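You operate a simulated robot arm through the tools that you are given. There is no shell and no other tool. Be economical: measure what you need, move in short steps, check, and stop when the job is done.

The job below is to be done with a simulated robot arm. You get a single attempt, and the scene is never put back.

TASK
Wind the long pale bundle on, then beat the neck flat with the red mallet.
Fine: take the bundle from the winder's straw rack; cradle back and anvil block under the neck before the blows; put the mallet back on the ledge; the blue stub stays chucked; leave the red stub and the short bundle.

It is judged by the outcome, as a careful person would: the job done as asked, and still so three seconds after it is handed in. It fails if anything else is knocked over, pushed out of place, dropped, spilled or broken.

THE ROBOT
A 6-joint arm with a two-finger parallel gripper on a trunk, on a base that drives. Base frame: it is fixed to the floor where the robot stands at the start and does not move with it; the origin is under the middle of the robot, x ahead of it, y to its left, z up. Units: m, rad, N and s.
With the tool pointing down near the work surface it reaches from about 0.2 to 0.84 m from the robot's upright axis, wherever it stands. Its first joint turns from -2.897 to 2.897 rad. Places, roughly: anvil block [0.6, 1, 0.9]; long pale bundle (41x6x6 cm) [0.5, 0, 0.9]; red mallet [0.25, 1.25, 0.75]; short pale bundle (31x6x6 cm) [0.8, 0.1, 1.2]. Payload 3.91 kg.
The tool frame sits at the grasp point between the pads (the TCP): z along the fingers, y along the line on which they close. The tips reach 0.03 m beyond it. The gripper opens to 0.11 m. The fingers are 0.02 m wide and 0.01 m thick; the gripper's body (0.048 by 0.112 m) begins 0.055 m behind the TCP.
Orientation is told as [roll, pitch, yaw] about the base's x, y, z axes, in that order, counted from this pose: with the fingers straight down and closing along the base's y, the tool's x points along the base's -x, its y along +y and its z along -z.

THE INTERFACE
- The arm moves only by the tool apply_moves. Its argument "series" is text: rows parted by semicolons, each of 7 numbers parted by spaces: the shift along the tool's x, y, z in mm, then the turn, a rotation vector about the tool's x, y, z in rad, then the opening, from 0 (shut) to 1 (fully open). In form: x y z ax ay az claw; .... A call has 1 to 8 rows; each row shifts and turns the commanded pose from where the row before left it, along the tool's axes as they then stand. A row lasts 0.2 s, in which the tool goes at most 0.05 m and 0.15 rad; a call with a longer step from one row to the next is refused whole, and so is a gripper value outside its range. A pose out of reach is approached as far as the arm can. The call stops where the force on the tool passes 90 N (or 10 N more than at its start, if that is more) or the arm is blocked; 0.2 s more then pass. The fingers move at their own pace (about 0.108 m/s each) and stop on an object; they squeeze with about 37 N. The grip force told is the motor's: it shows also when the fingers shut on nothing. Time passes only in rows, and 0.2 s behind the last, so rows that do not move let the fingers close. The reply holds the time, the measured pose of the TCP, the force on the tool along the base axes, the opening and the grip force, in the units named above and with some noise, with the torque about the TCP (base axes, N m) and any sound that the robot's microphone picked up, and new pictures: "pictures" is both (left out), scene, wrist or none.
- Cameras (640 x 400 px; columns grow to the right, rows downward): "scene" is now at [-0.0862, 0.0361, 1.4494]; the picture's right is [0.38, -0.92, 0.00], its down [-0.42, -0.17, -0.89] and it looks along [0.82, 0.34, -0.45] (base axes); focal length 264 px, centre (320, 200). "wrist" rides on the gripper at [0.077, 0.007, -0.114] in the tool frame; the picture's right is [-0.09, 1.00, 0.00], its down [-0.80, -0.07, -0.59] and it looks along [-0.59, -0.05, 0.80] (tool axes); focal length 270 px, centre (320, 200).
- move_column(by): slides the trunk up (or, below 0, down) by that many m; the arm and the scene camera ride with it, the base frame stays. It gives what a move gives, with no picture.
- steer(legs): drives the robot by 1 to 6 legs, each [ahead, left, turn to the left] in m, m and rad, along the robot's own axes; the way and the turn of a leg run together, so that a leg with both is an arc; at most 1.5 m and 3.142 rad a leg. The arm and the cameras ride along, it lands a little off, and it stops where it bumps. It gives what a move gives, and a new picture of the scene camera.
- turn_head(pan, tilt): turns the head with the scene camera to pan (to the left, within 1.501 rad either way) and tilt (down, from -0.506 to 1.204), counted from straight ahead of the robot. It gives what a move gives, and a new picture of the scene camera.
- measure_at(camera, pixels): for up to 12 pixels [column, row] of the newest picture of that camera ("zoom" is the newest enlarged one), the place [x, y, z] in the base frame of the surface seen there, good to about 0.002 m. No time passes.
- zoom(camera, box): a new picture of the part [left, top, right, bottom] of that camera's present view, enlarged. No time passes.
- hand_in(): hands the job in; it is judged then, once.

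Go step by step. Measure first, check grasps and placings, and put right what went wrong. The budget is 80 turns and 260 pictures, counting those below and the enlarged ones. Unless the task says otherwise, let go and move clear before handing in, and close with one line.

The tools are called after "Request:" as name(argument=value, ...) on one line, values as JSON. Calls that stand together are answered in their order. apply_moves: Moves the arm, as the interface text tells. Its arguments: {"type":"object","properties":{"series":{"type":"string"},"pictures":{"type":"string","enum":["both","scene","wrist","none"]}},"required":["series"]} The other tools are called the same way: move_column (by) slides the trunk up or down; steer (legs) drives the base; turn_head (pan, tilt) turns the head that bears the scene camera; measure_at (camera, pixels) gives the place of the surface under pixels of a picture; zoom (camera, box) takes an enlarged picture of a part of a camera's view; hand_in () hands the job in.

At the start:

```text
t: 0.0
position: [0.3134, 0.3053, 1.2705]
tcp_rot: [0.001, 0.0, 0.0]
wrist_force: [0.5, 0.8, 1.0]
wrist_torque: [-0.01, 0.04, -0.01]
grip_width: 0.1101
finger_force: 0.1
trunk travel left (down, up): [-0.375, 0.165]
robot x, y, heading: [0.0007, -0.0003, 0.002]
head pan, tilt: [0.394, 0.471]
```

scene: 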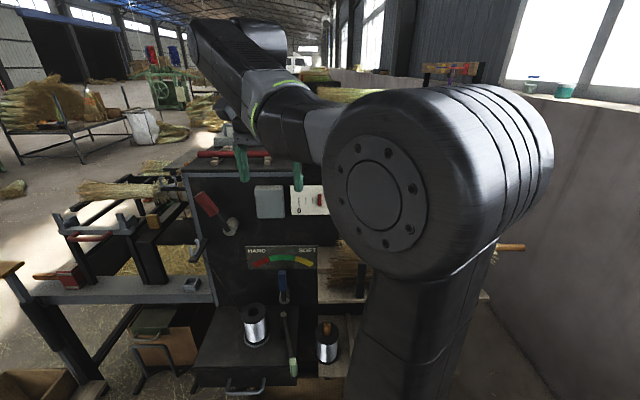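
wrist: 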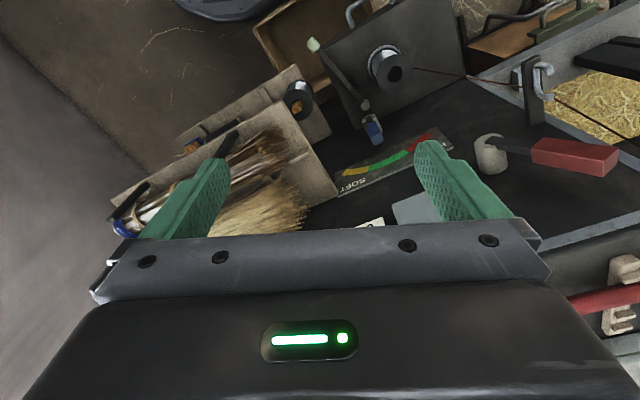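

The arm blocks much of the scene view; I see the winder (panel with HARD/SOFT gauge, red lever, spools) and a bench to the left with a bundle. I will look around with the head before moving.

Request:
turn_head(pan=0.9, tilt=0.5)

Request:
zoom(camera="wrist", box=[100, 0, 640, 250])

```text
t: 0.9
position: [0.3147, 0.3061, 1.2697]
tcp_rot: [0.001, 0.0, 0.0]
wrist_force: [1.1, -0.8, -0.5]
wrist_torque: [0.01, 0.0, 0.01]
grip_width: 0.1099
finger_force: 0.1
trunk travel left (down, up): [-0.375, 0.165]
robot x, y, heading: [-0.0022, 0.0006, 0.0]
head pan, tilt: [0.901, 0.499]
```

scene: 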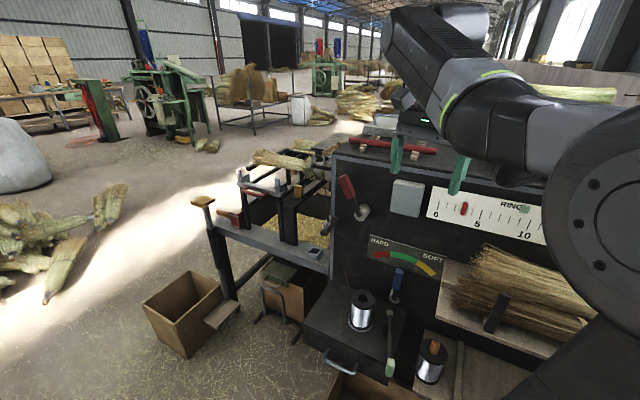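

```text
1.19 times, centred on (370, 125) of wrist
```

zoom: 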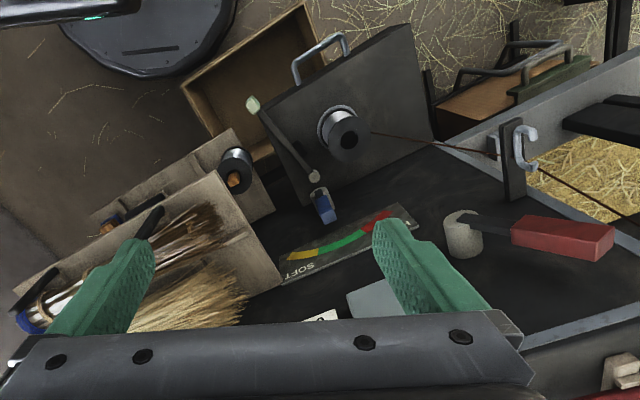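

The panel shows a HARD/SOFT dial with a blue pointer and a RINGS scale with red and green markers. I zoom in on the panel and on the bench.

Request:
zoom(camera="scene", box=[330, 130, 570, 280])

Request:
zoom(camera="scene", box=[170, 120, 410, 270])

Request:
zoom(camera="scene", box=[230, 250, 470, 400])

Request:
measure_at(camera="scene", pixels=[[468, 209], [437, 215], [545, 238], [525, 208], [362, 213], [345, 185], [398, 278], [290, 155], [228, 218], [205, 200], [388, 340], [510, 290]])

```text
2.67 times, centred on (450, 205) of scene
```

zoom: 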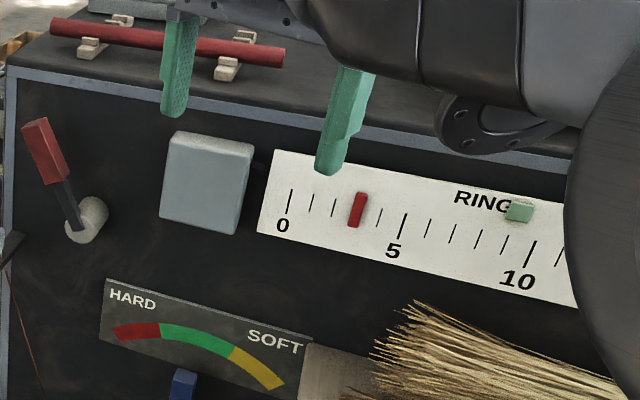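

```text
2.67 times, centred on (290, 195) of scene
```

zoom: 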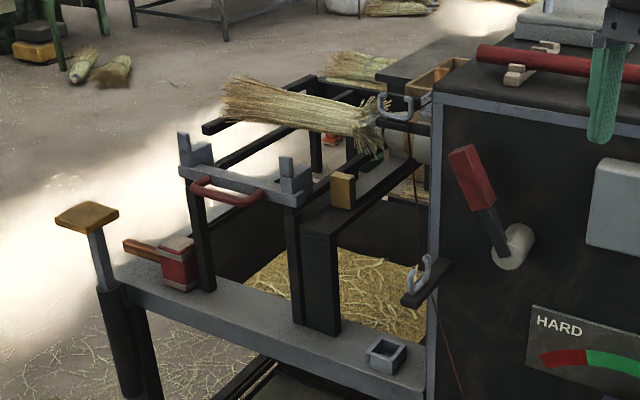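

```text
2.67 times, centred on (350, 325) of scene
```

zoom: 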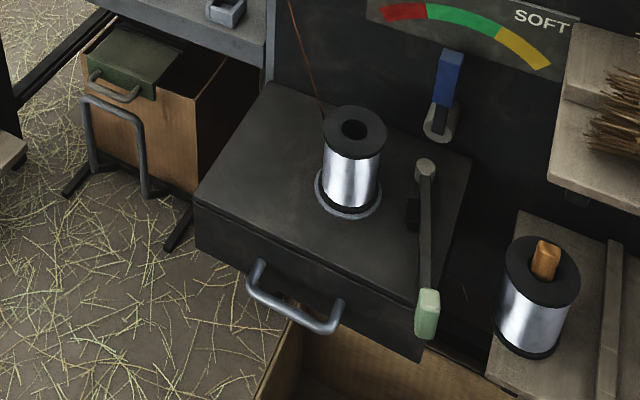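

```text
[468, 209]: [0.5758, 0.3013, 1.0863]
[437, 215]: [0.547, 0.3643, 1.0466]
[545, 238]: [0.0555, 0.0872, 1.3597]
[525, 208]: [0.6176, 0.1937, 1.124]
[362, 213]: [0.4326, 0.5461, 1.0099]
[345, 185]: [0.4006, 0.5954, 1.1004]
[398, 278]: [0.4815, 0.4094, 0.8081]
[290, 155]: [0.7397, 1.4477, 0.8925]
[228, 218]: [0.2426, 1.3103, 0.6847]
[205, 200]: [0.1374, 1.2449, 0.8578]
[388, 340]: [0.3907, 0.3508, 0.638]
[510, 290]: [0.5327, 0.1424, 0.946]
```

The rings scale has a red pointer at about 3, with a crank, spool and blue lever below it and the cradle and anvil to the left. I look right to find the straw rack and bundles.

Request:
turn_head(pan=-0.5, tilt=0.5)

Request:
turn_head(pan=1.3, tilt=0.6)

Request:
turn_head(pan=0.1, tilt=1.1)

```text
t: 2.5
position: [0.3143, 0.3058, 1.2695]
tcp_rot: [-0.001, 0.001, 0.0]
wrist_force: [-0.6, 0.0, 0.2]
wrist_torque: [0.0, 0.02, -0.02]
grip_width: 0.1099
finger_force: 0.0
trunk travel left (down, up): [-0.375, 0.165]
robot x, y, heading: [0.0036, -0.0025, 0.004]
head pan, tilt: [-0.499, 0.499]
```

scene: 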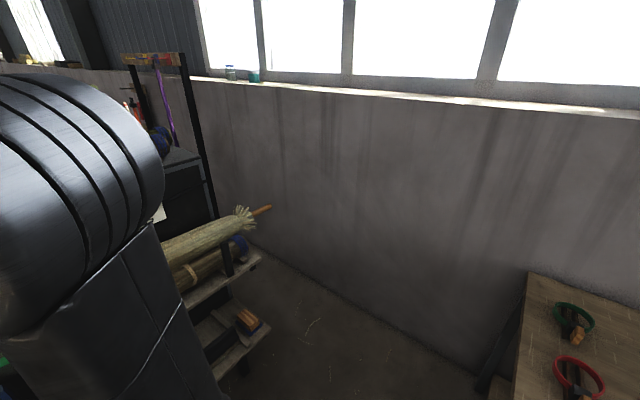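

```text
t: 4.3
position: [0.3147, 0.3056, 1.2698]
tcp_rot: [0.0, 0.0, -0.001]
wrist_force: [0.2, -0.2, -0.6]
wrist_torque: [0.01, 0.0, 0.01]
grip_width: 0.1103
finger_force: 0.1
trunk travel left (down, up): [-0.375, 0.165]
robot x, y, heading: [0.0022, 0.0029, 0.003]
head pan, tilt: [1.3, 0.6]
```

scene: 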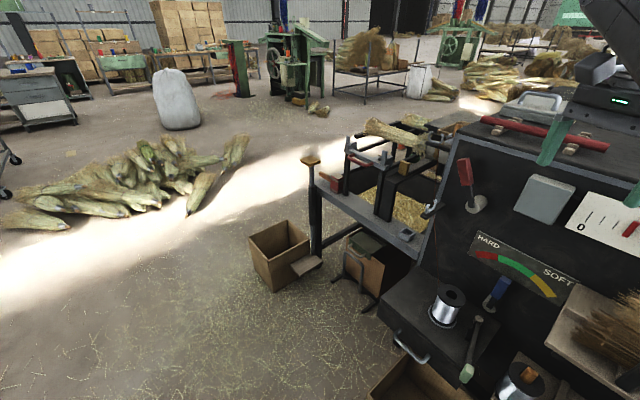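

```text
t: 5.7
position: [0.3137, 0.3064, 1.2692]
tcp_rot: [0.0, -0.001, -0.001]
wrist_force: [-1.0, 0.3, 0.1]
wrist_torque: [-0.02, 0.02, 0.0]
grip_width: 0.1099
finger_force: 0.1
trunk travel left (down, up): [-0.375, 0.165]
robot x, y, heading: [0.0007, -0.0052, -0.002]
head pan, tilt: [0.099, 1.1]
```

scene: 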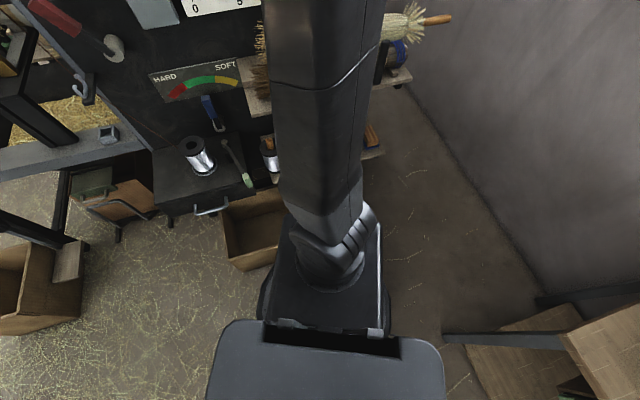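

The rack sits in front of the machine, and a bundle with an orange stick pokes out at about (430,20). I check the clearances beside me before driving.

Request:
turn_head(pan=-1.45, tilt=0.8)

Request:
turn_head(pan=1.45, tilt=0.9)

```text
t: 7.3
position: [0.3128, 0.3055, 1.2702]
tcp_rot: [0.001, 0.0, 0.0]
wrist_force: [-0.2, -1.1, 0.4]
wrist_torque: [-0.01, 0.0, 0.0]
grip_width: 0.1097
finger_force: 0.0
trunk travel left (down, up): [-0.375, 0.165]
robot x, y, heading: [0.0001, 0.0024, -0.001]
head pan, tilt: [-1.45, 0.799]
```

scene: 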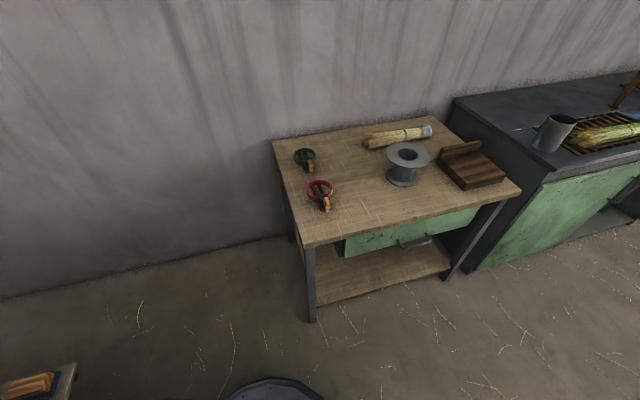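

```text
t: 9.8
position: [0.3136, 0.3057, 1.2705]
tcp_rot: [0.001, 0.001, 0.001]
wrist_force: [-0.3, 0.2, 0.3]
wrist_torque: [-0.01, 0.03, 0.03]
grip_width: 0.1099
finger_force: 0.1
trunk travel left (down, up): [-0.375, 0.165]
robot x, y, heading: [-0.0039, 0.0006, 0.004]
head pan, tilt: [1.45, 0.901]
```

scene: 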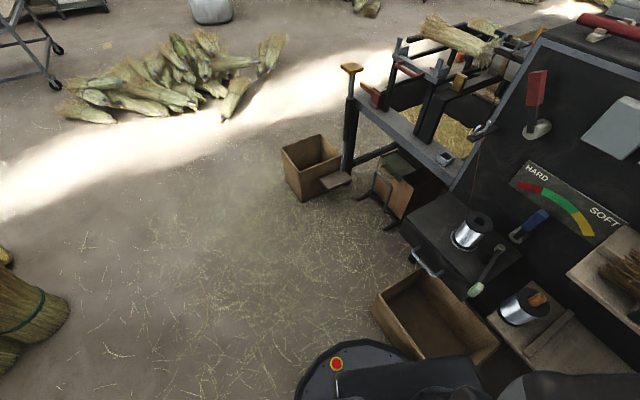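

The floor to the left is open apart from cardboard boxes. I drive back and left for a clear view of the winding side.

Request:
steer(legs=[[-0.25, 0, 0], [0, 0.6, 0]])

Request:
turn_head(pan=0.15, tilt=0.45)

```text
t: 14.7
position: [0.0596, 0.9067, 1.2691]
tcp_rot: [0.0, 0.0, 0.001]
wrist_force: [0.1, -0.3, 0.1]
wrist_torque: [-0.01, -0.01, 0.02]
grip_width: 0.1099
finger_force: 0.0
trunk travel left (down, up): [-0.375, 0.165]
robot x, y, heading: [-0.2558, 0.6011, -0.001]
head pan, tilt: [1.45, 0.901]
```

scene: 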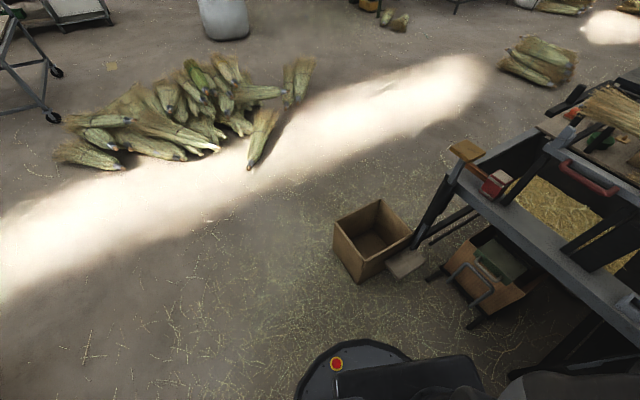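

```text
t: 16.1
position: [0.0583, 0.9062, 1.2699]
tcp_rot: [0.001, 0.001, 0.0]
wrist_force: [-0.3, 0.1, -0.1]
wrist_torque: [0.01, 0.0, -0.03]
grip_width: 0.1099
finger_force: 0.0
trunk travel left (down, up): [-0.375, 0.165]
robot x, y, heading: [-0.2528, 0.5985, 0.003]
head pan, tilt: [0.15, 0.45]
```

scene: 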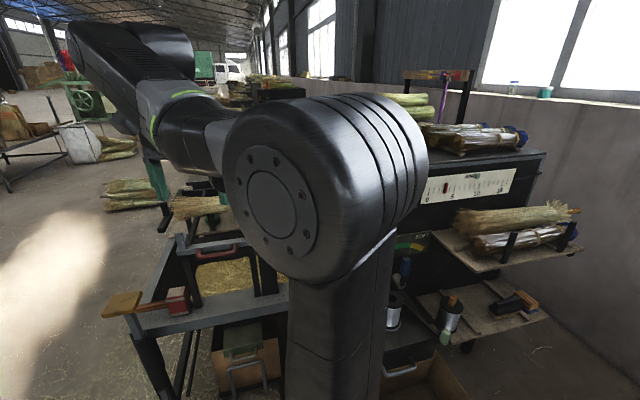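

From here the rack is visible at (430-580,205-260). I zoom in there and on the bench.

Request:
zoom(camera="scene", box=[380, 60, 620, 210])

Request:
zoom(camera="scene", box=[370, 190, 610, 340])

Request:
zoom(camera="scene", box=[90, 170, 330, 320])

Request:
measure_at(camera="scene", pixels=[[470, 222], [515, 217], [565, 213], [485, 242], [540, 235], [574, 230], [460, 188], [520, 180], [465, 140], [415, 100], [500, 300], [512, 237]])

```text
2.67 times, centred on (500, 135) of scene
```

zoom: 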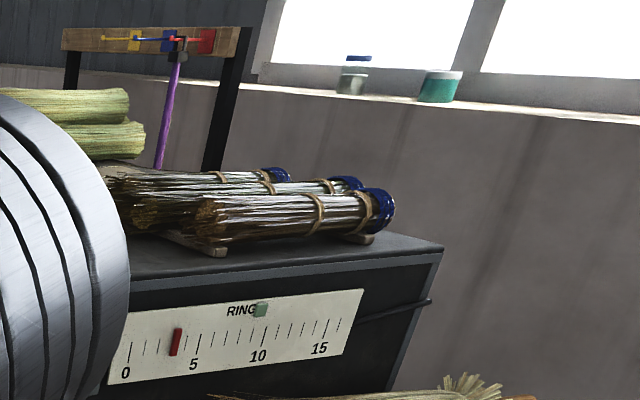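

```text
2.67 times, centred on (490, 265) of scene
```

zoom: 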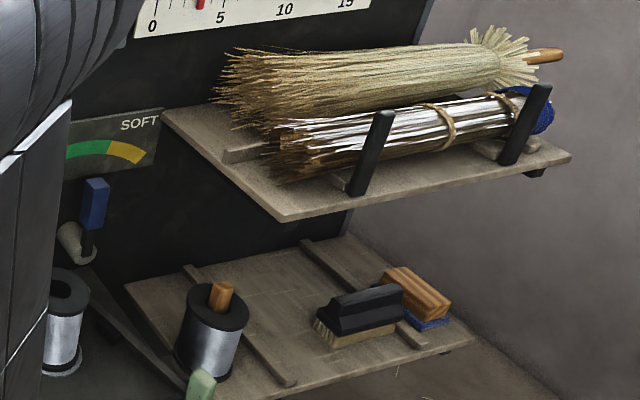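

```text
2.67 times, centred on (210, 245) of scene
```

zoom: 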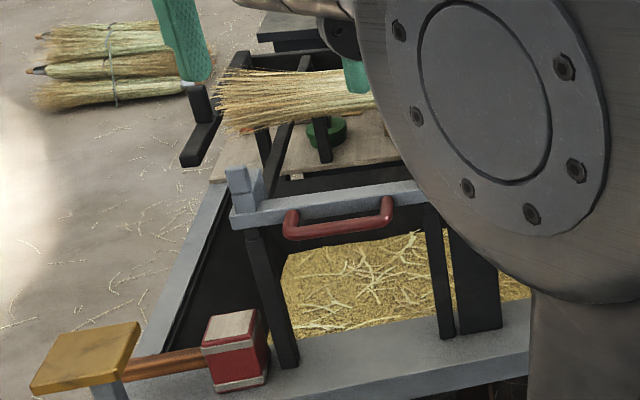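

```text
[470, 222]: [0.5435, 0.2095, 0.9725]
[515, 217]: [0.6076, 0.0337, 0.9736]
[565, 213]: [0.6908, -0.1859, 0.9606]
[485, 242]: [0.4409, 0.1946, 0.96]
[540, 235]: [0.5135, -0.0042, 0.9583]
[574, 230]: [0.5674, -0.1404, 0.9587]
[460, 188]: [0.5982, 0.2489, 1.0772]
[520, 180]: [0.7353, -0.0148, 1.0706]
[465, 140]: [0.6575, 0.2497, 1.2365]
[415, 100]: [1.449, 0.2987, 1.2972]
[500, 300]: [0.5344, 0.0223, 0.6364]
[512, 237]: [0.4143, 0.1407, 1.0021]
```

The rack holds a rear bundle with an orange stick and a front one with ties and a blue end. I turn the robot left and pan the head right to see past the arm.

Request:
steer(legs=[[0, 0, 1.3]])

Request:
turn_head(pan=-1.3, tilt=0.4)

```text
t: 19.7
position: [-0.4559, 0.9891, 1.2705]
tcp_rot: [-0.002, -0.001, 1.276]
wrist_force: [-0.2, -0.4, 0.2]
wrist_torque: [0.03, -0.01, -0.04]
grip_width: 0.1099
finger_force: 0.0
trunk travel left (down, up): [-0.375, 0.165]
robot x, y, heading: [-0.2526, 0.5975, 1.277]
head pan, tilt: [0.15, 0.45]
```

scene: 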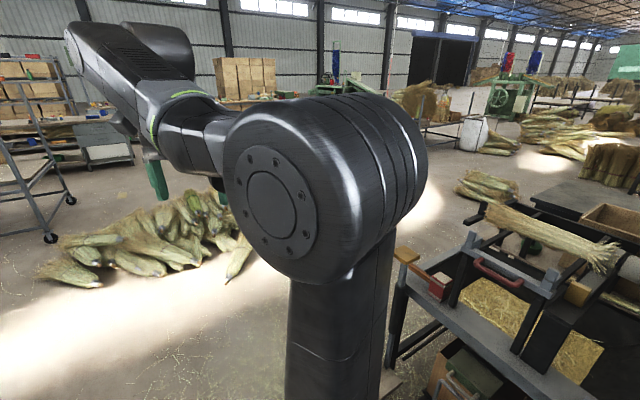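

```text
t: 21.3
position: [-0.457, 0.9888, 1.2699]
tcp_rot: [-0.001, -0.001, 1.278]
wrist_force: [0.4, -0.6, 0.6]
wrist_torque: [0.01, 0.01, -0.01]
grip_width: 0.1101
finger_force: 0.1
trunk travel left (down, up): [-0.375, 0.165]
robot x, y, heading: [-0.2518, 0.6004, 1.275]
head pan, tilt: [-1.3, 0.4]
```

scene: 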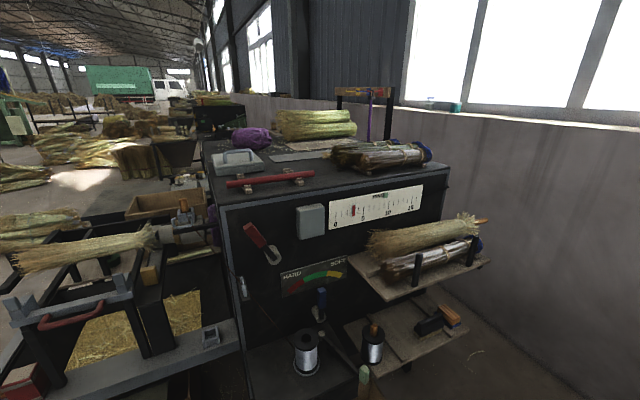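

Now the whole machine is in clear view. I zoom into the winding area, cabinet top and rack.

Request:
zoom(camera="scene", box=[0, 190, 240, 340])

Request:
zoom(camera="scene", box=[200, 100, 440, 250])

Request:
zoom(camera="scene", box=[260, 200, 500, 350])

Request:
measure_at(camera="scene", pixels=[[150, 237], [20, 258], [85, 248], [185, 207], [165, 236], [205, 224], [20, 308], [115, 290], [60, 318], [150, 275], [185, 232], [215, 335]])

```text
2.67 times, centred on (120, 265) of scene
```

zoom: 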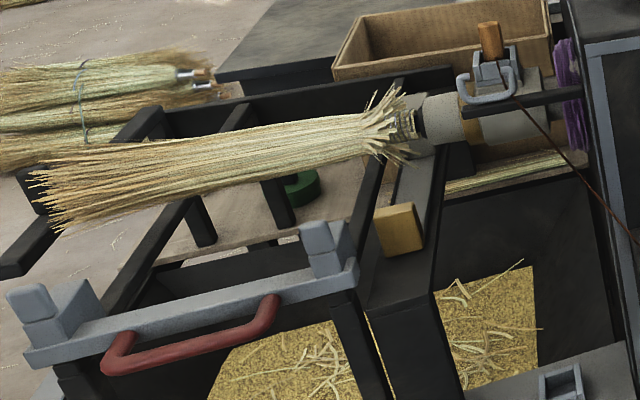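

```text
2.67 times, centred on (320, 175) of scene
```

zoom: 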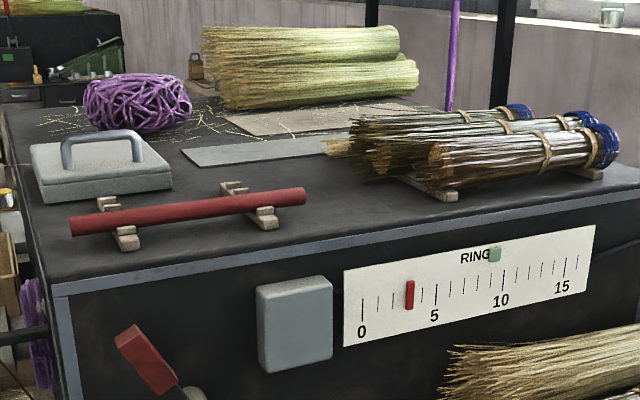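

```text
2.67 times, centred on (380, 275) of scene
```

zoom: 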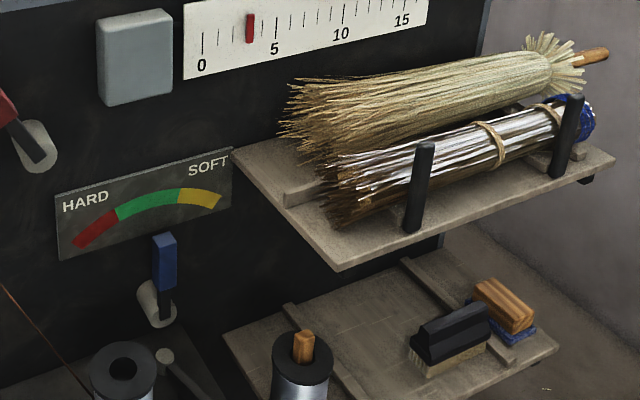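

```text
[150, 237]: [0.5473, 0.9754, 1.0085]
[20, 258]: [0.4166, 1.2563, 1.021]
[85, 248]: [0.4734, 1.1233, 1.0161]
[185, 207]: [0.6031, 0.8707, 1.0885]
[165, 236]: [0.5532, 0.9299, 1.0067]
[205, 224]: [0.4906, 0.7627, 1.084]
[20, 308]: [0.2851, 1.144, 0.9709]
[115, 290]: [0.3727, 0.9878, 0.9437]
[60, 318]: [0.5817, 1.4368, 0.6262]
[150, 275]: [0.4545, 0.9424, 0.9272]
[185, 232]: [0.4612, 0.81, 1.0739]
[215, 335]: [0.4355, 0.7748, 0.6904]
```

The chuck on the cabinet's left side already holds a straw head; red rod lies on top and the gauges read about 3 rings. I zoom more tightly on the chuck, top and rack and measure the bundles.

Request:
zoom(camera="scene", box=[130, 190, 250, 265])

Request:
zoom(camera="scene", box=[360, 200, 490, 285])

Request:
zoom(camera="scene", box=[260, 280, 400, 370])

Request:
measure_at(camera="scene", pixels=[[290, 118], [350, 122], [280, 130], [350, 158], [422, 155], [372, 163], [230, 184], [312, 173], [387, 271], [470, 246], [373, 246], [465, 225]])

```text
5.33 times, centred on (190, 228) of scene
```

zoom: 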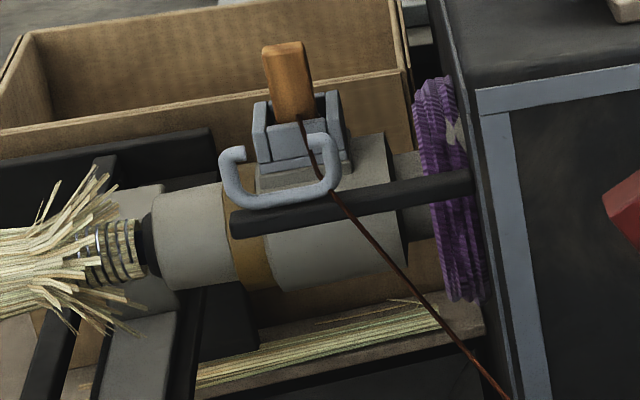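

```text
4.71 times, centred on (425, 242) of scene
```

zoom: 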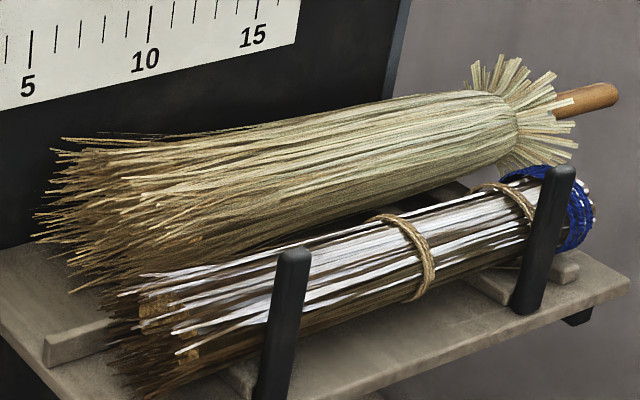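

```text
4.44 times, centred on (330, 325) of scene
```

zoom: 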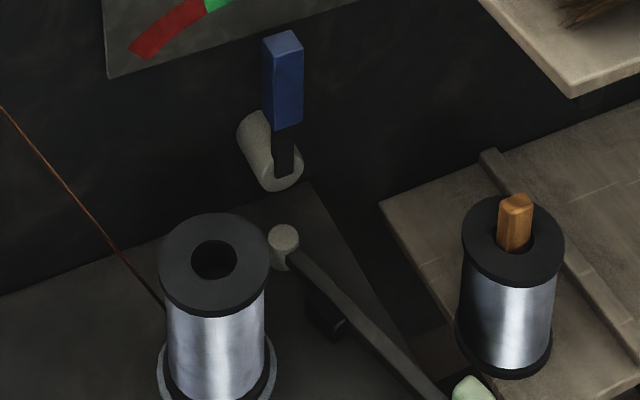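

```text
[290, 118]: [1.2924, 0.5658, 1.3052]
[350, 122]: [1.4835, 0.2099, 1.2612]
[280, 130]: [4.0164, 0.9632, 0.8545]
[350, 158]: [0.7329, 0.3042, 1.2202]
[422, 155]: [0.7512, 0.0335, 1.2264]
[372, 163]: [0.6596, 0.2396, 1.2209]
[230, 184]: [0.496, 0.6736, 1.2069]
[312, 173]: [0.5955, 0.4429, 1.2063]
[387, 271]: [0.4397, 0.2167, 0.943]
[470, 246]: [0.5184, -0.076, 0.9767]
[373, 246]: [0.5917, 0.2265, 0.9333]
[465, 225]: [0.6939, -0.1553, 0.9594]
```

The arm must work over this bench, so I need to know the floor obstacles. I look down-left and measure the boxes.

Request:
turn_head(pan=-1.0, tilt=0.9)

```text
t: 22.2
position: [-0.4558, 0.989, 1.2706]
tcp_rot: [0.0, 0.0, 1.277]
wrist_force: [-0.4, 0.5, 0.4]
wrist_torque: [0.03, -0.01, -0.02]
grip_width: 0.1102
finger_force: 0.0
trunk travel left (down, up): [-0.375, 0.165]
robot x, y, heading: [-0.2518, 0.5971, 1.279]
head pan, tilt: [-1.0, 0.901]
```

scene: 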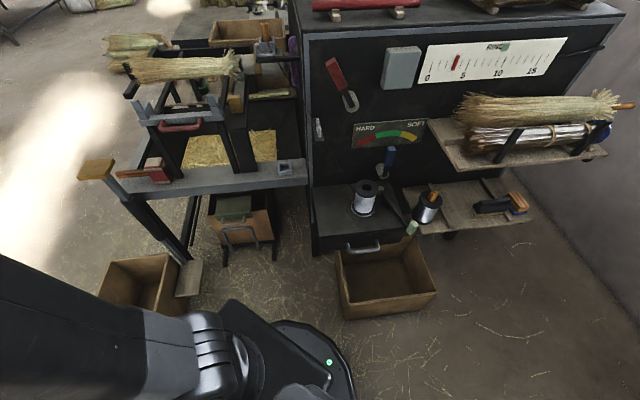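

Request:
measure_at(camera="scene", pixels=[[100, 300], [170, 258], [190, 290], [228, 262], [275, 255], [345, 318], [435, 290], [345, 250], [340, 370], [240, 235], [85, 170], [205, 190]])

Request:
zoom(camera="scene", box=[70, 20, 310, 200])

Request:
zoom(camera="scene", box=[90, 140, 330, 320])

Request:
zoom(camera="scene", box=[300, 30, 540, 240])

```text
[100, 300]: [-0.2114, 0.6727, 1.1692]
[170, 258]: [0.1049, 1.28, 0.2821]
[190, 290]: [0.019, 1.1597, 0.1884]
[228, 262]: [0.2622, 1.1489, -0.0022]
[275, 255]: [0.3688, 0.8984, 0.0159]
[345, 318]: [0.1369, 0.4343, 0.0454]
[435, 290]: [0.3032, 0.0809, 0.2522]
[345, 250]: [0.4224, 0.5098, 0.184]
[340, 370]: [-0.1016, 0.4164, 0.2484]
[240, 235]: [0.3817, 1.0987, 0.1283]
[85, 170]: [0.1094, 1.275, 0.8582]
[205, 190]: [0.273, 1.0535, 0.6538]
```

```text
2.22 times, centred on (190, 110) of scene
```

zoom: 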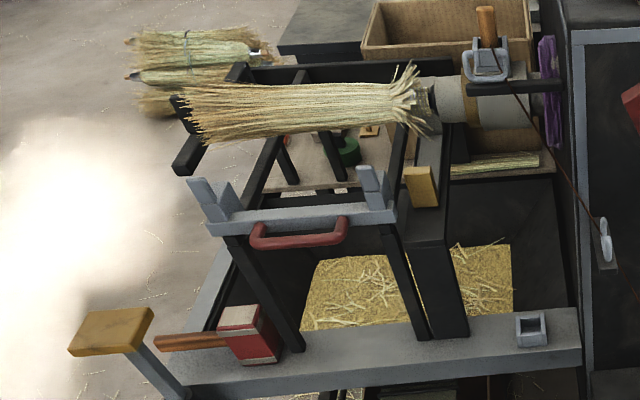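

```text
2.22 times, centred on (210, 230) of scene
```

zoom: 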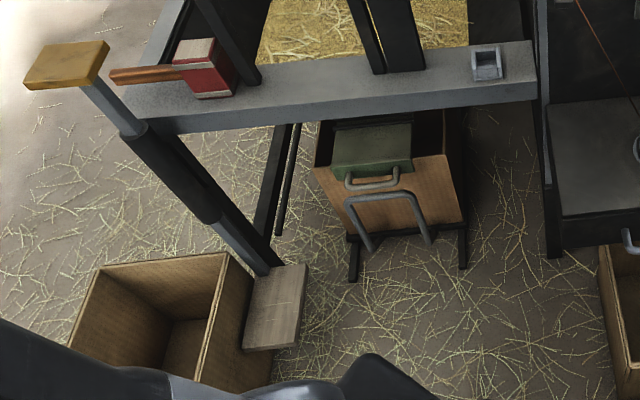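

```text
1.90 times, centred on (420, 135) of scene
```

zoom: 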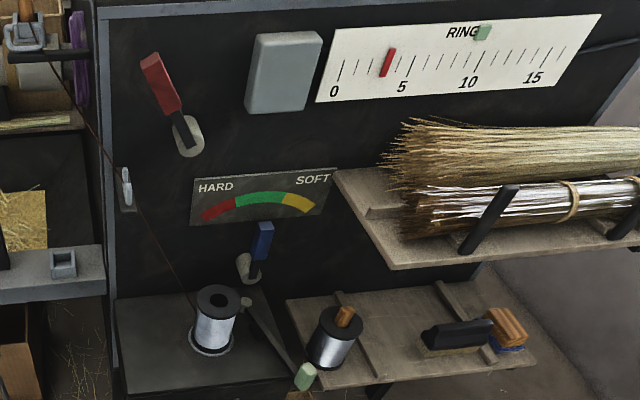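

I tilt back to compare the bundles' lengths and looks, to be sure which is the long pale one.

Request:
turn_head(pan=-1.4, tilt=0.45)

Request:
zoom(camera="scene", box=[280, 80, 440, 180])

```text
t: 23.1
position: [-0.4566, 0.9884, 1.2699]
tcp_rot: [0.0, 0.002, 1.277]
wrist_force: [0.2, -0.2, -0.4]
wrist_torque: [0.0, 0.01, 0.03]
grip_width: 0.11
finger_force: 0.1
trunk travel left (down, up): [-0.375, 0.165]
robot x, y, heading: [-0.2522, 0.602, 1.279]
head pan, tilt: [-1.4, 0.45]
```

scene: 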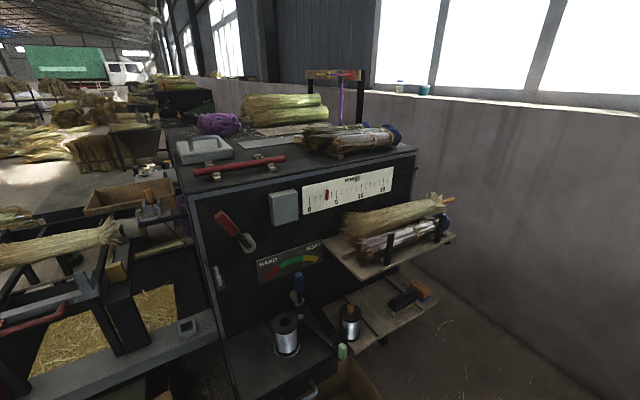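

```text
4.00 times, centred on (360, 130) of scene
```

zoom: 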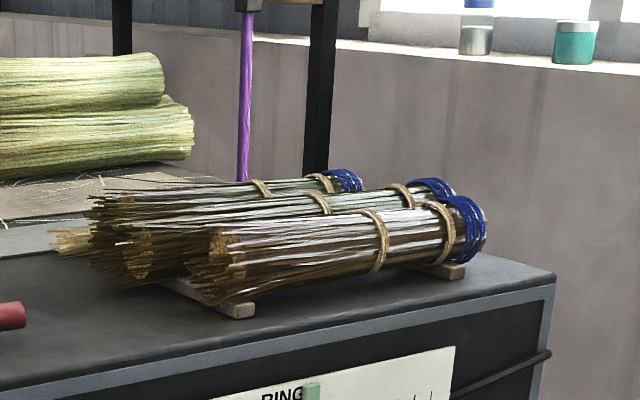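

Request:
measure_at(camera="zoom", pixels=[[215, 265], [455, 240], [485, 235], [65, 240], [120, 200], [110, 260], [435, 190], [350, 180], [230, 290], [340, 225], [300, 195], [250, 190]])

Request:
zoom(camera="scene", box=[325, 180, 465, 270])

Request:
measure_at(camera="zoom", pixels=[[90, 210], [250, 165], [480, 105], [560, 85], [590, 78], [180, 330], [300, 270], [440, 240], [530, 215], [280, 200], [460, 150], [190, 285]])

```text
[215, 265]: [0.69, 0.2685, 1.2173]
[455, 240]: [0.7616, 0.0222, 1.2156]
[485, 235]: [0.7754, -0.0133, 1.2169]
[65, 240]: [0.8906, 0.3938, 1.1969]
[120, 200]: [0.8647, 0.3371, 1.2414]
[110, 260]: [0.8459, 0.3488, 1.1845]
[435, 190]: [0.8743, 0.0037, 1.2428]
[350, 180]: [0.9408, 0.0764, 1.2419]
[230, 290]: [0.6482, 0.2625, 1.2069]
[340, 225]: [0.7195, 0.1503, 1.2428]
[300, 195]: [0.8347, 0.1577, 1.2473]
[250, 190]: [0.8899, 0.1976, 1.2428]
```

```text
4.44 times, centred on (395, 225) of scene
```

zoom: 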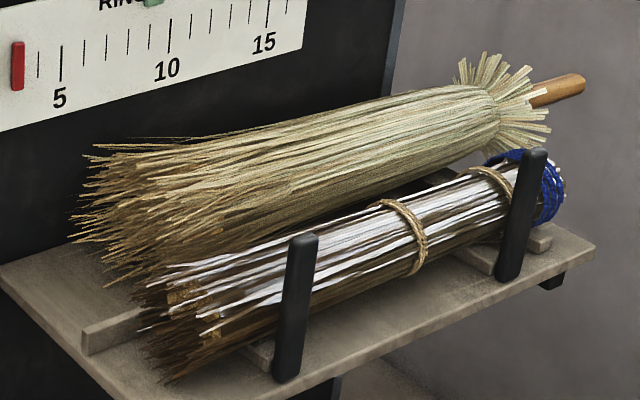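

```text
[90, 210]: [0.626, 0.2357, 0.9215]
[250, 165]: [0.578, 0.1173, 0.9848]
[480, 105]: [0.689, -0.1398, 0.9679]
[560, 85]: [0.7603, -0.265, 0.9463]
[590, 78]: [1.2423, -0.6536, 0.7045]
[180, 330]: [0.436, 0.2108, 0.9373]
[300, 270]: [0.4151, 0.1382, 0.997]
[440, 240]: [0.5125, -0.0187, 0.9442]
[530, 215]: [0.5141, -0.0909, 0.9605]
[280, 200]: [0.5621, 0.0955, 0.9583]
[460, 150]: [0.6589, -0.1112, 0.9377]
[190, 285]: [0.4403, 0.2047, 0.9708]
```

The front rack bundle measures about 0.40 m (the 41 cm one) and the blue-capped ones on top about 0.30 m, so the front rack bundle is the long pale one. I drive near the bench, aligned with the machine, to inspect cradle, anvil and neck.

Request:
steer(legs=[[0, 0, -0.84], [0.266, 0.097, 0]])

Request:
apply_moves(series="0 0 0 0 0 0 1", pictures="wrist")

```text
t: 27.2
position: [0.1017, 1.2052, 1.2696]
tcp_rot: [0.001, -0.001, 0.429]
wrist_force: [0.8, 0.1, -0.4]
wrist_torque: [0.02, 0.02, 0.0]
grip_width: 0.11
finger_force: 0.1
trunk travel left (down, up): [-0.375, 0.165]
robot x, y, heading: [-0.0588, 0.7947, 0.428]
head pan, tilt: [-1.4, 0.45]
```

scene: 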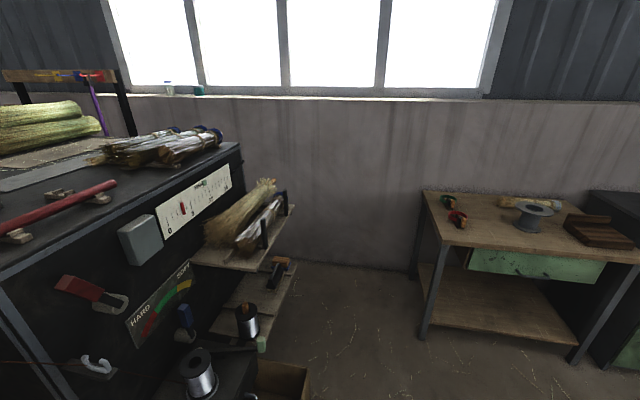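

```text
t: 27.6
position: [0.1031, 1.2056, 1.2694]
tcp_rot: [0.001, 0.0, 0.428]
wrist_force: [-0.5, -0.1, -0.1]
wrist_torque: [0.01, -0.03, 0.04]
grip_width: 0.1103
finger_force: 0.1
trunk travel left (down, up): [-0.375, 0.165]
robot x, y, heading: [-0.0547, 0.8008, 0.423]
head pan, tilt: [-1.4, 0.45]
```

wrist: 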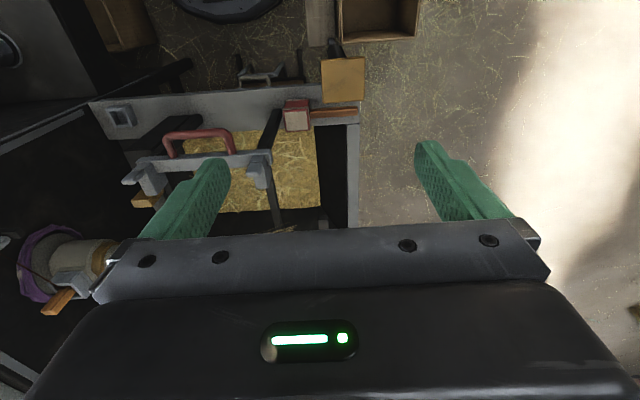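

The wrist view (upside-down) shows the ledge, mallet, cradle, grey block and chuck. I turn the head to the bench.

Request:
turn_head(pan=0.0, tilt=0.75)

Request:
zoom(camera="wrist", box=[0, 40, 380, 320])

```text
t: 29.2
position: [0.1027, 1.207, 1.2696]
tcp_rot: [-0.001, 0.001, 0.429]
wrist_force: [0.1, -0.2, 1.3]
wrist_torque: [0.0, 0.02, -0.02]
grip_width: 0.1102
finger_force: 0.0
trunk travel left (down, up): [-0.375, 0.165]
robot x, y, heading: [-0.0541, 0.7947, 0.43]
head pan, tilt: [0.0, 0.75]
```

scene: 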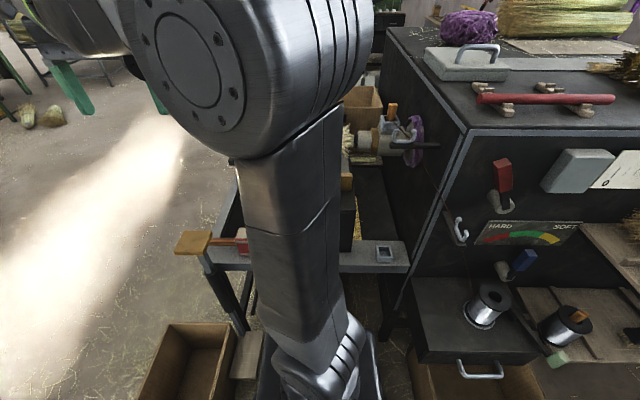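

```text
1.43 times, centred on (190, 180) of wrist
```

zoom: 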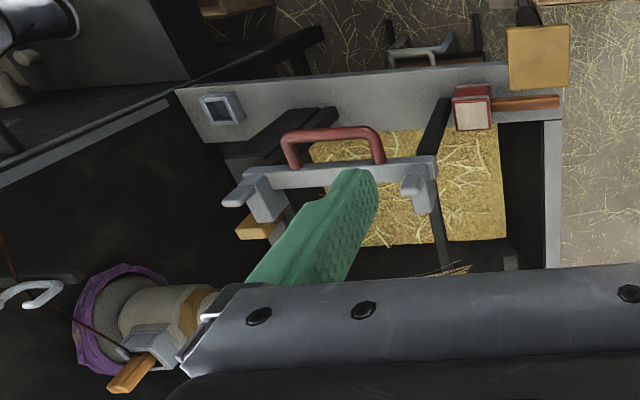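

I shift the tool toward the cabinet so the neck and anvil come between the fingers in the wrist view.

Request:
apply_moves(series="0 -45 0 0 0 0 1;0 -45 0 0 0 0 1;0 -45 0 0 0 0 1;0 -45 0 0 0 0 1;-40 -40 0 0 0 0 1;-40 0 0 0 0 0 1;-40 0 0 0 0 0 1", pictures="both")

Request:
zoom(camera="wrist", box=[120, 0, 520, 250])

```text
refused: row 5 steps farther than a row can; nothing moved
```

```text
1.60 times, centred on (320, 125) of wrist
```

zoom: 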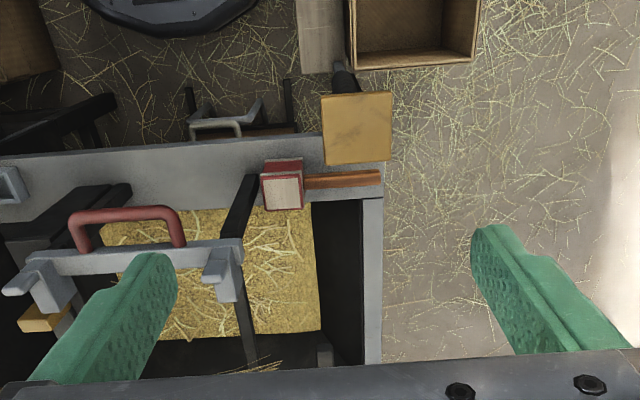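

Request:
apply_moves(series="0 -45 0 0 0 0 1;0 -45 0 0 0 0 1;0 -45 0 0 0 0 1;0 -45 0 0 0 0 1;0 -45 0 0 0 0 1;-45 0 0 0 0 0 1;-45 0 0 0 0 0 1", pictures="both")

Request:
zoom(camera="wrist", box=[120, 0, 520, 250])

```text
t: 30.8
position: [0.2805, 1.0406, 1.2717]
tcp_rot: [0.0, -0.002, 0.427]
wrist_force: [-0.5, 0.0, 0.1]
wrist_torque: [-0.02, 0.01, 0.01]
grip_width: 0.1102
finger_force: 0.1
trunk travel left (down, up): [-0.375, 0.165]
robot x, y, heading: [-0.0587, 0.8019, 0.426]
head pan, tilt: [0.0, 0.75]
```

scene: 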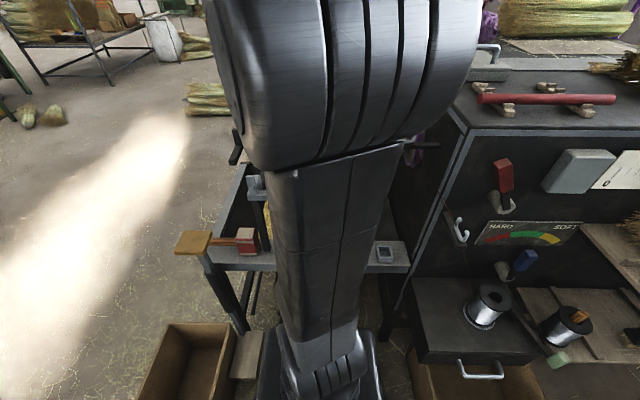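
wrist: 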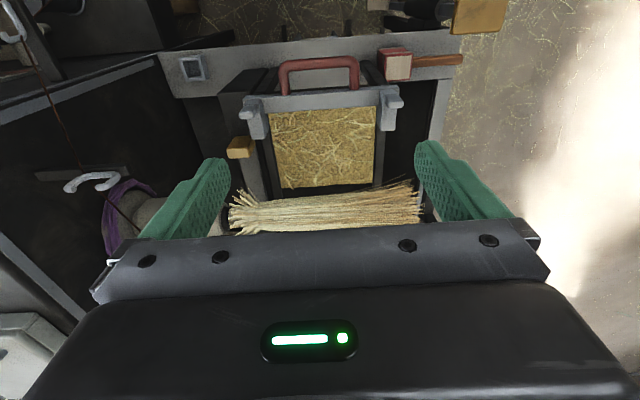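

```text
1.60 times, centred on (320, 125) of wrist
```

zoom: 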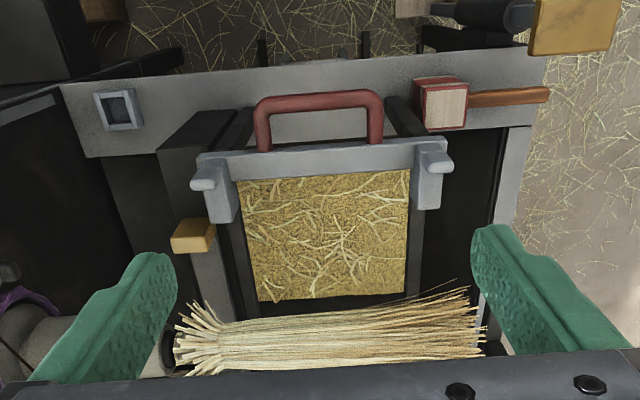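

The brown block at zoom (190,235) sits on a rail that runs under the neck, and the cradle with the red handle slides the same way. I measure these.

Request:
measure_at(camera="zoom", pixels=[[190, 232], [212, 225], [200, 168], [215, 205], [435, 152], [425, 195], [318, 98], [260, 140], [378, 140], [320, 165], [225, 330], [200, 345]])

Request:
measure_at(camera="wrist", pixels=[[243, 215], [320, 210], [410, 200], [310, 228], [395, 62], [440, 60], [480, 15], [192, 68], [90, 182], [270, 165], [250, 190], [230, 100]])

Request:
zoom(camera="wrist", box=[150, 30, 310, 130])

Request:
zoom(camera="wrist", box=[200, 120, 360, 240])

```text
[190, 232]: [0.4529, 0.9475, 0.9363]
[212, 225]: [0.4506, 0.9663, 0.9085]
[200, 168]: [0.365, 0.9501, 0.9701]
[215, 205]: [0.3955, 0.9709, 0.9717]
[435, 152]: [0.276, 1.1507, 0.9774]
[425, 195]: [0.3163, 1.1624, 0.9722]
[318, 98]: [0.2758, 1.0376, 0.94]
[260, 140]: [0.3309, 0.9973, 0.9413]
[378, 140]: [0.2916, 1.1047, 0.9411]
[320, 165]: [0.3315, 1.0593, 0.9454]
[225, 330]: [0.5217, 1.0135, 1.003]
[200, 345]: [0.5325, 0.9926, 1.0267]
```

```text
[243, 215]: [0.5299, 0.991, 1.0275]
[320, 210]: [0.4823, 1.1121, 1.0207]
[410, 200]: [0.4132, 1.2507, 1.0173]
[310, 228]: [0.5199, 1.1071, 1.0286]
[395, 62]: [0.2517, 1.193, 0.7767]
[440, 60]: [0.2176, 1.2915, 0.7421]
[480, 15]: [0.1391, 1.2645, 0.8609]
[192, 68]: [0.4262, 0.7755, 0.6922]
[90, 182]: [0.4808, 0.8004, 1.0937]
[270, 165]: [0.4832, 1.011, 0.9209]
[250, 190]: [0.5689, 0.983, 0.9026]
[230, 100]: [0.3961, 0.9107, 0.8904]
```

```text
4.00 times, centred on (230, 80) of wrist
```

zoom: 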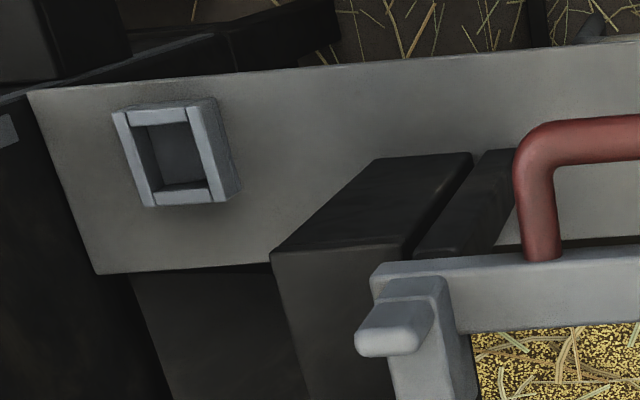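

```text
3.33 times, centred on (280, 180) of wrist
```

zoom: 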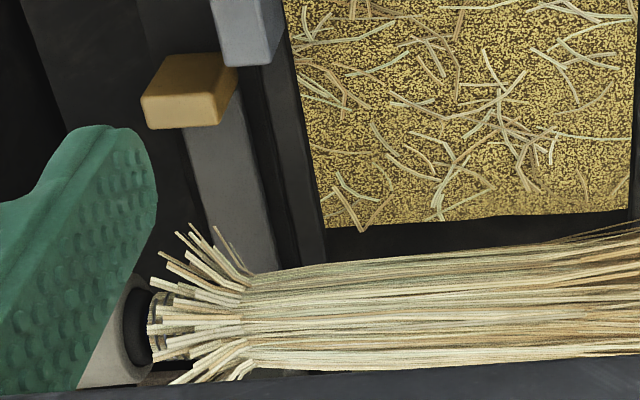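

The grey bar under the straw fan at zoom (225,180) may be the anvil with the brown grip. I shift the view to centre the neck.

Request:
apply_moves(series="30 -40 0 0 0 0 1;30 -40 -20 0 0 0 1;30 -30 0 0 0 0 1;0 0 40 0 0 0 1", pictures="wrist")

Request:
zoom(camera="wrist", box=[200, 100, 440, 250])

```text
refused: row 2 steps farther than a row can; nothing moved
```

```text
2.67 times, centred on (320, 175) of wrist
```

zoom: 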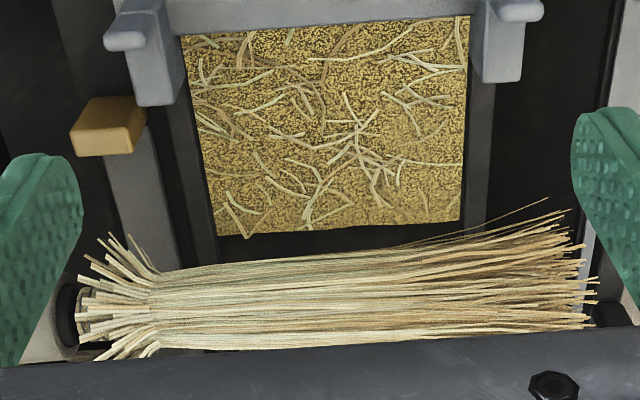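

Request:
apply_moves(series="25 -40 0 0 0 0 1;25 -40 0 0 0 0 1;25 -40 0 0 0 0 1;0 0 45 0 0 0 1;0 0 20 0 0.14 0 1;0 0 0 0 0.14 0 1", pictures="wrist")

Request:
zoom(camera="wrist", box=[200, 80, 440, 240])

```text
t: 32.2
position: [0.2607, 0.899, 1.2011]
tcp_rot: [-0.001, 0.278, 0.428]
wrist_force: [-0.1, 0.1, 0.4]
wrist_torque: [0.0, 0.01, -0.01]
grip_width: 0.1101
finger_force: 0.0
out of reach, approached as far as the arm can: row 6
trunk travel left (down, up): [-0.375, 0.165]
robot x, y, heading: [-0.0525, 0.7972, 0.423]
head pan, tilt: [0.0, 0.75]
```

wrist: 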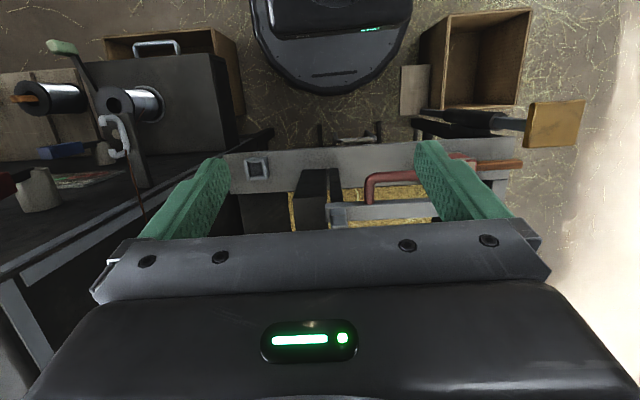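

```text
2.50 times, centred on (320, 160) of wrist
```

zoom: 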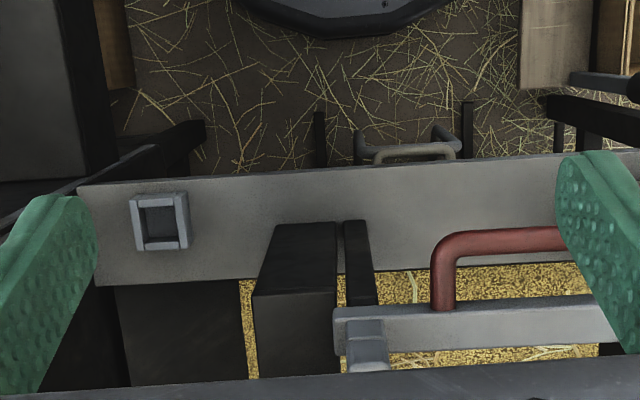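

Positive tilt looked back at the robot; I tilt the other way to look ahead at the neck.

Request:
apply_moves(series="0 0 0 0 -0.14 0 1;0 0 0 0 -0.14 0 1;0 0 0 0 -0.14 0 1;0 0 0 0 -0.14 0 1;0 0 0 0 -0.14 0 1", pictures="wrist")

Request:
zoom(camera="wrist", box=[200, 80, 440, 240])

```text
t: 33.6
position: [0.2864, 0.9064, 1.1707]
tcp_rot: [-0.016, -0.31, 0.408]
wrist_force: [0.6, -0.5, 0.5]
wrist_torque: [-0.02, 0.04, 0.04]
grip_width: 0.11
finger_force: 0.1
trunk travel left (down, up): [-0.375, 0.165]
robot x, y, heading: [-0.054, 0.8019, 0.431]
head pan, tilt: [0.0, 0.75]
stopped in row 5: the arm was blocked; the commanded pose is now the measured one
```

wrist: 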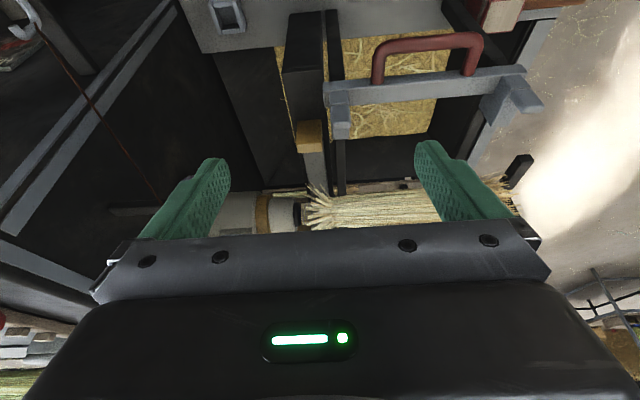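

```text
2.50 times, centred on (320, 160) of wrist
```

zoom: 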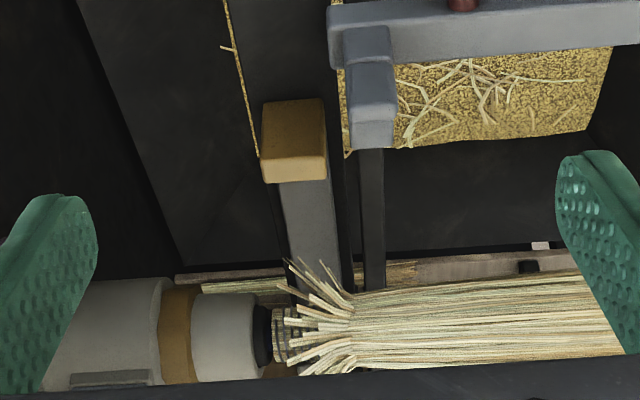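

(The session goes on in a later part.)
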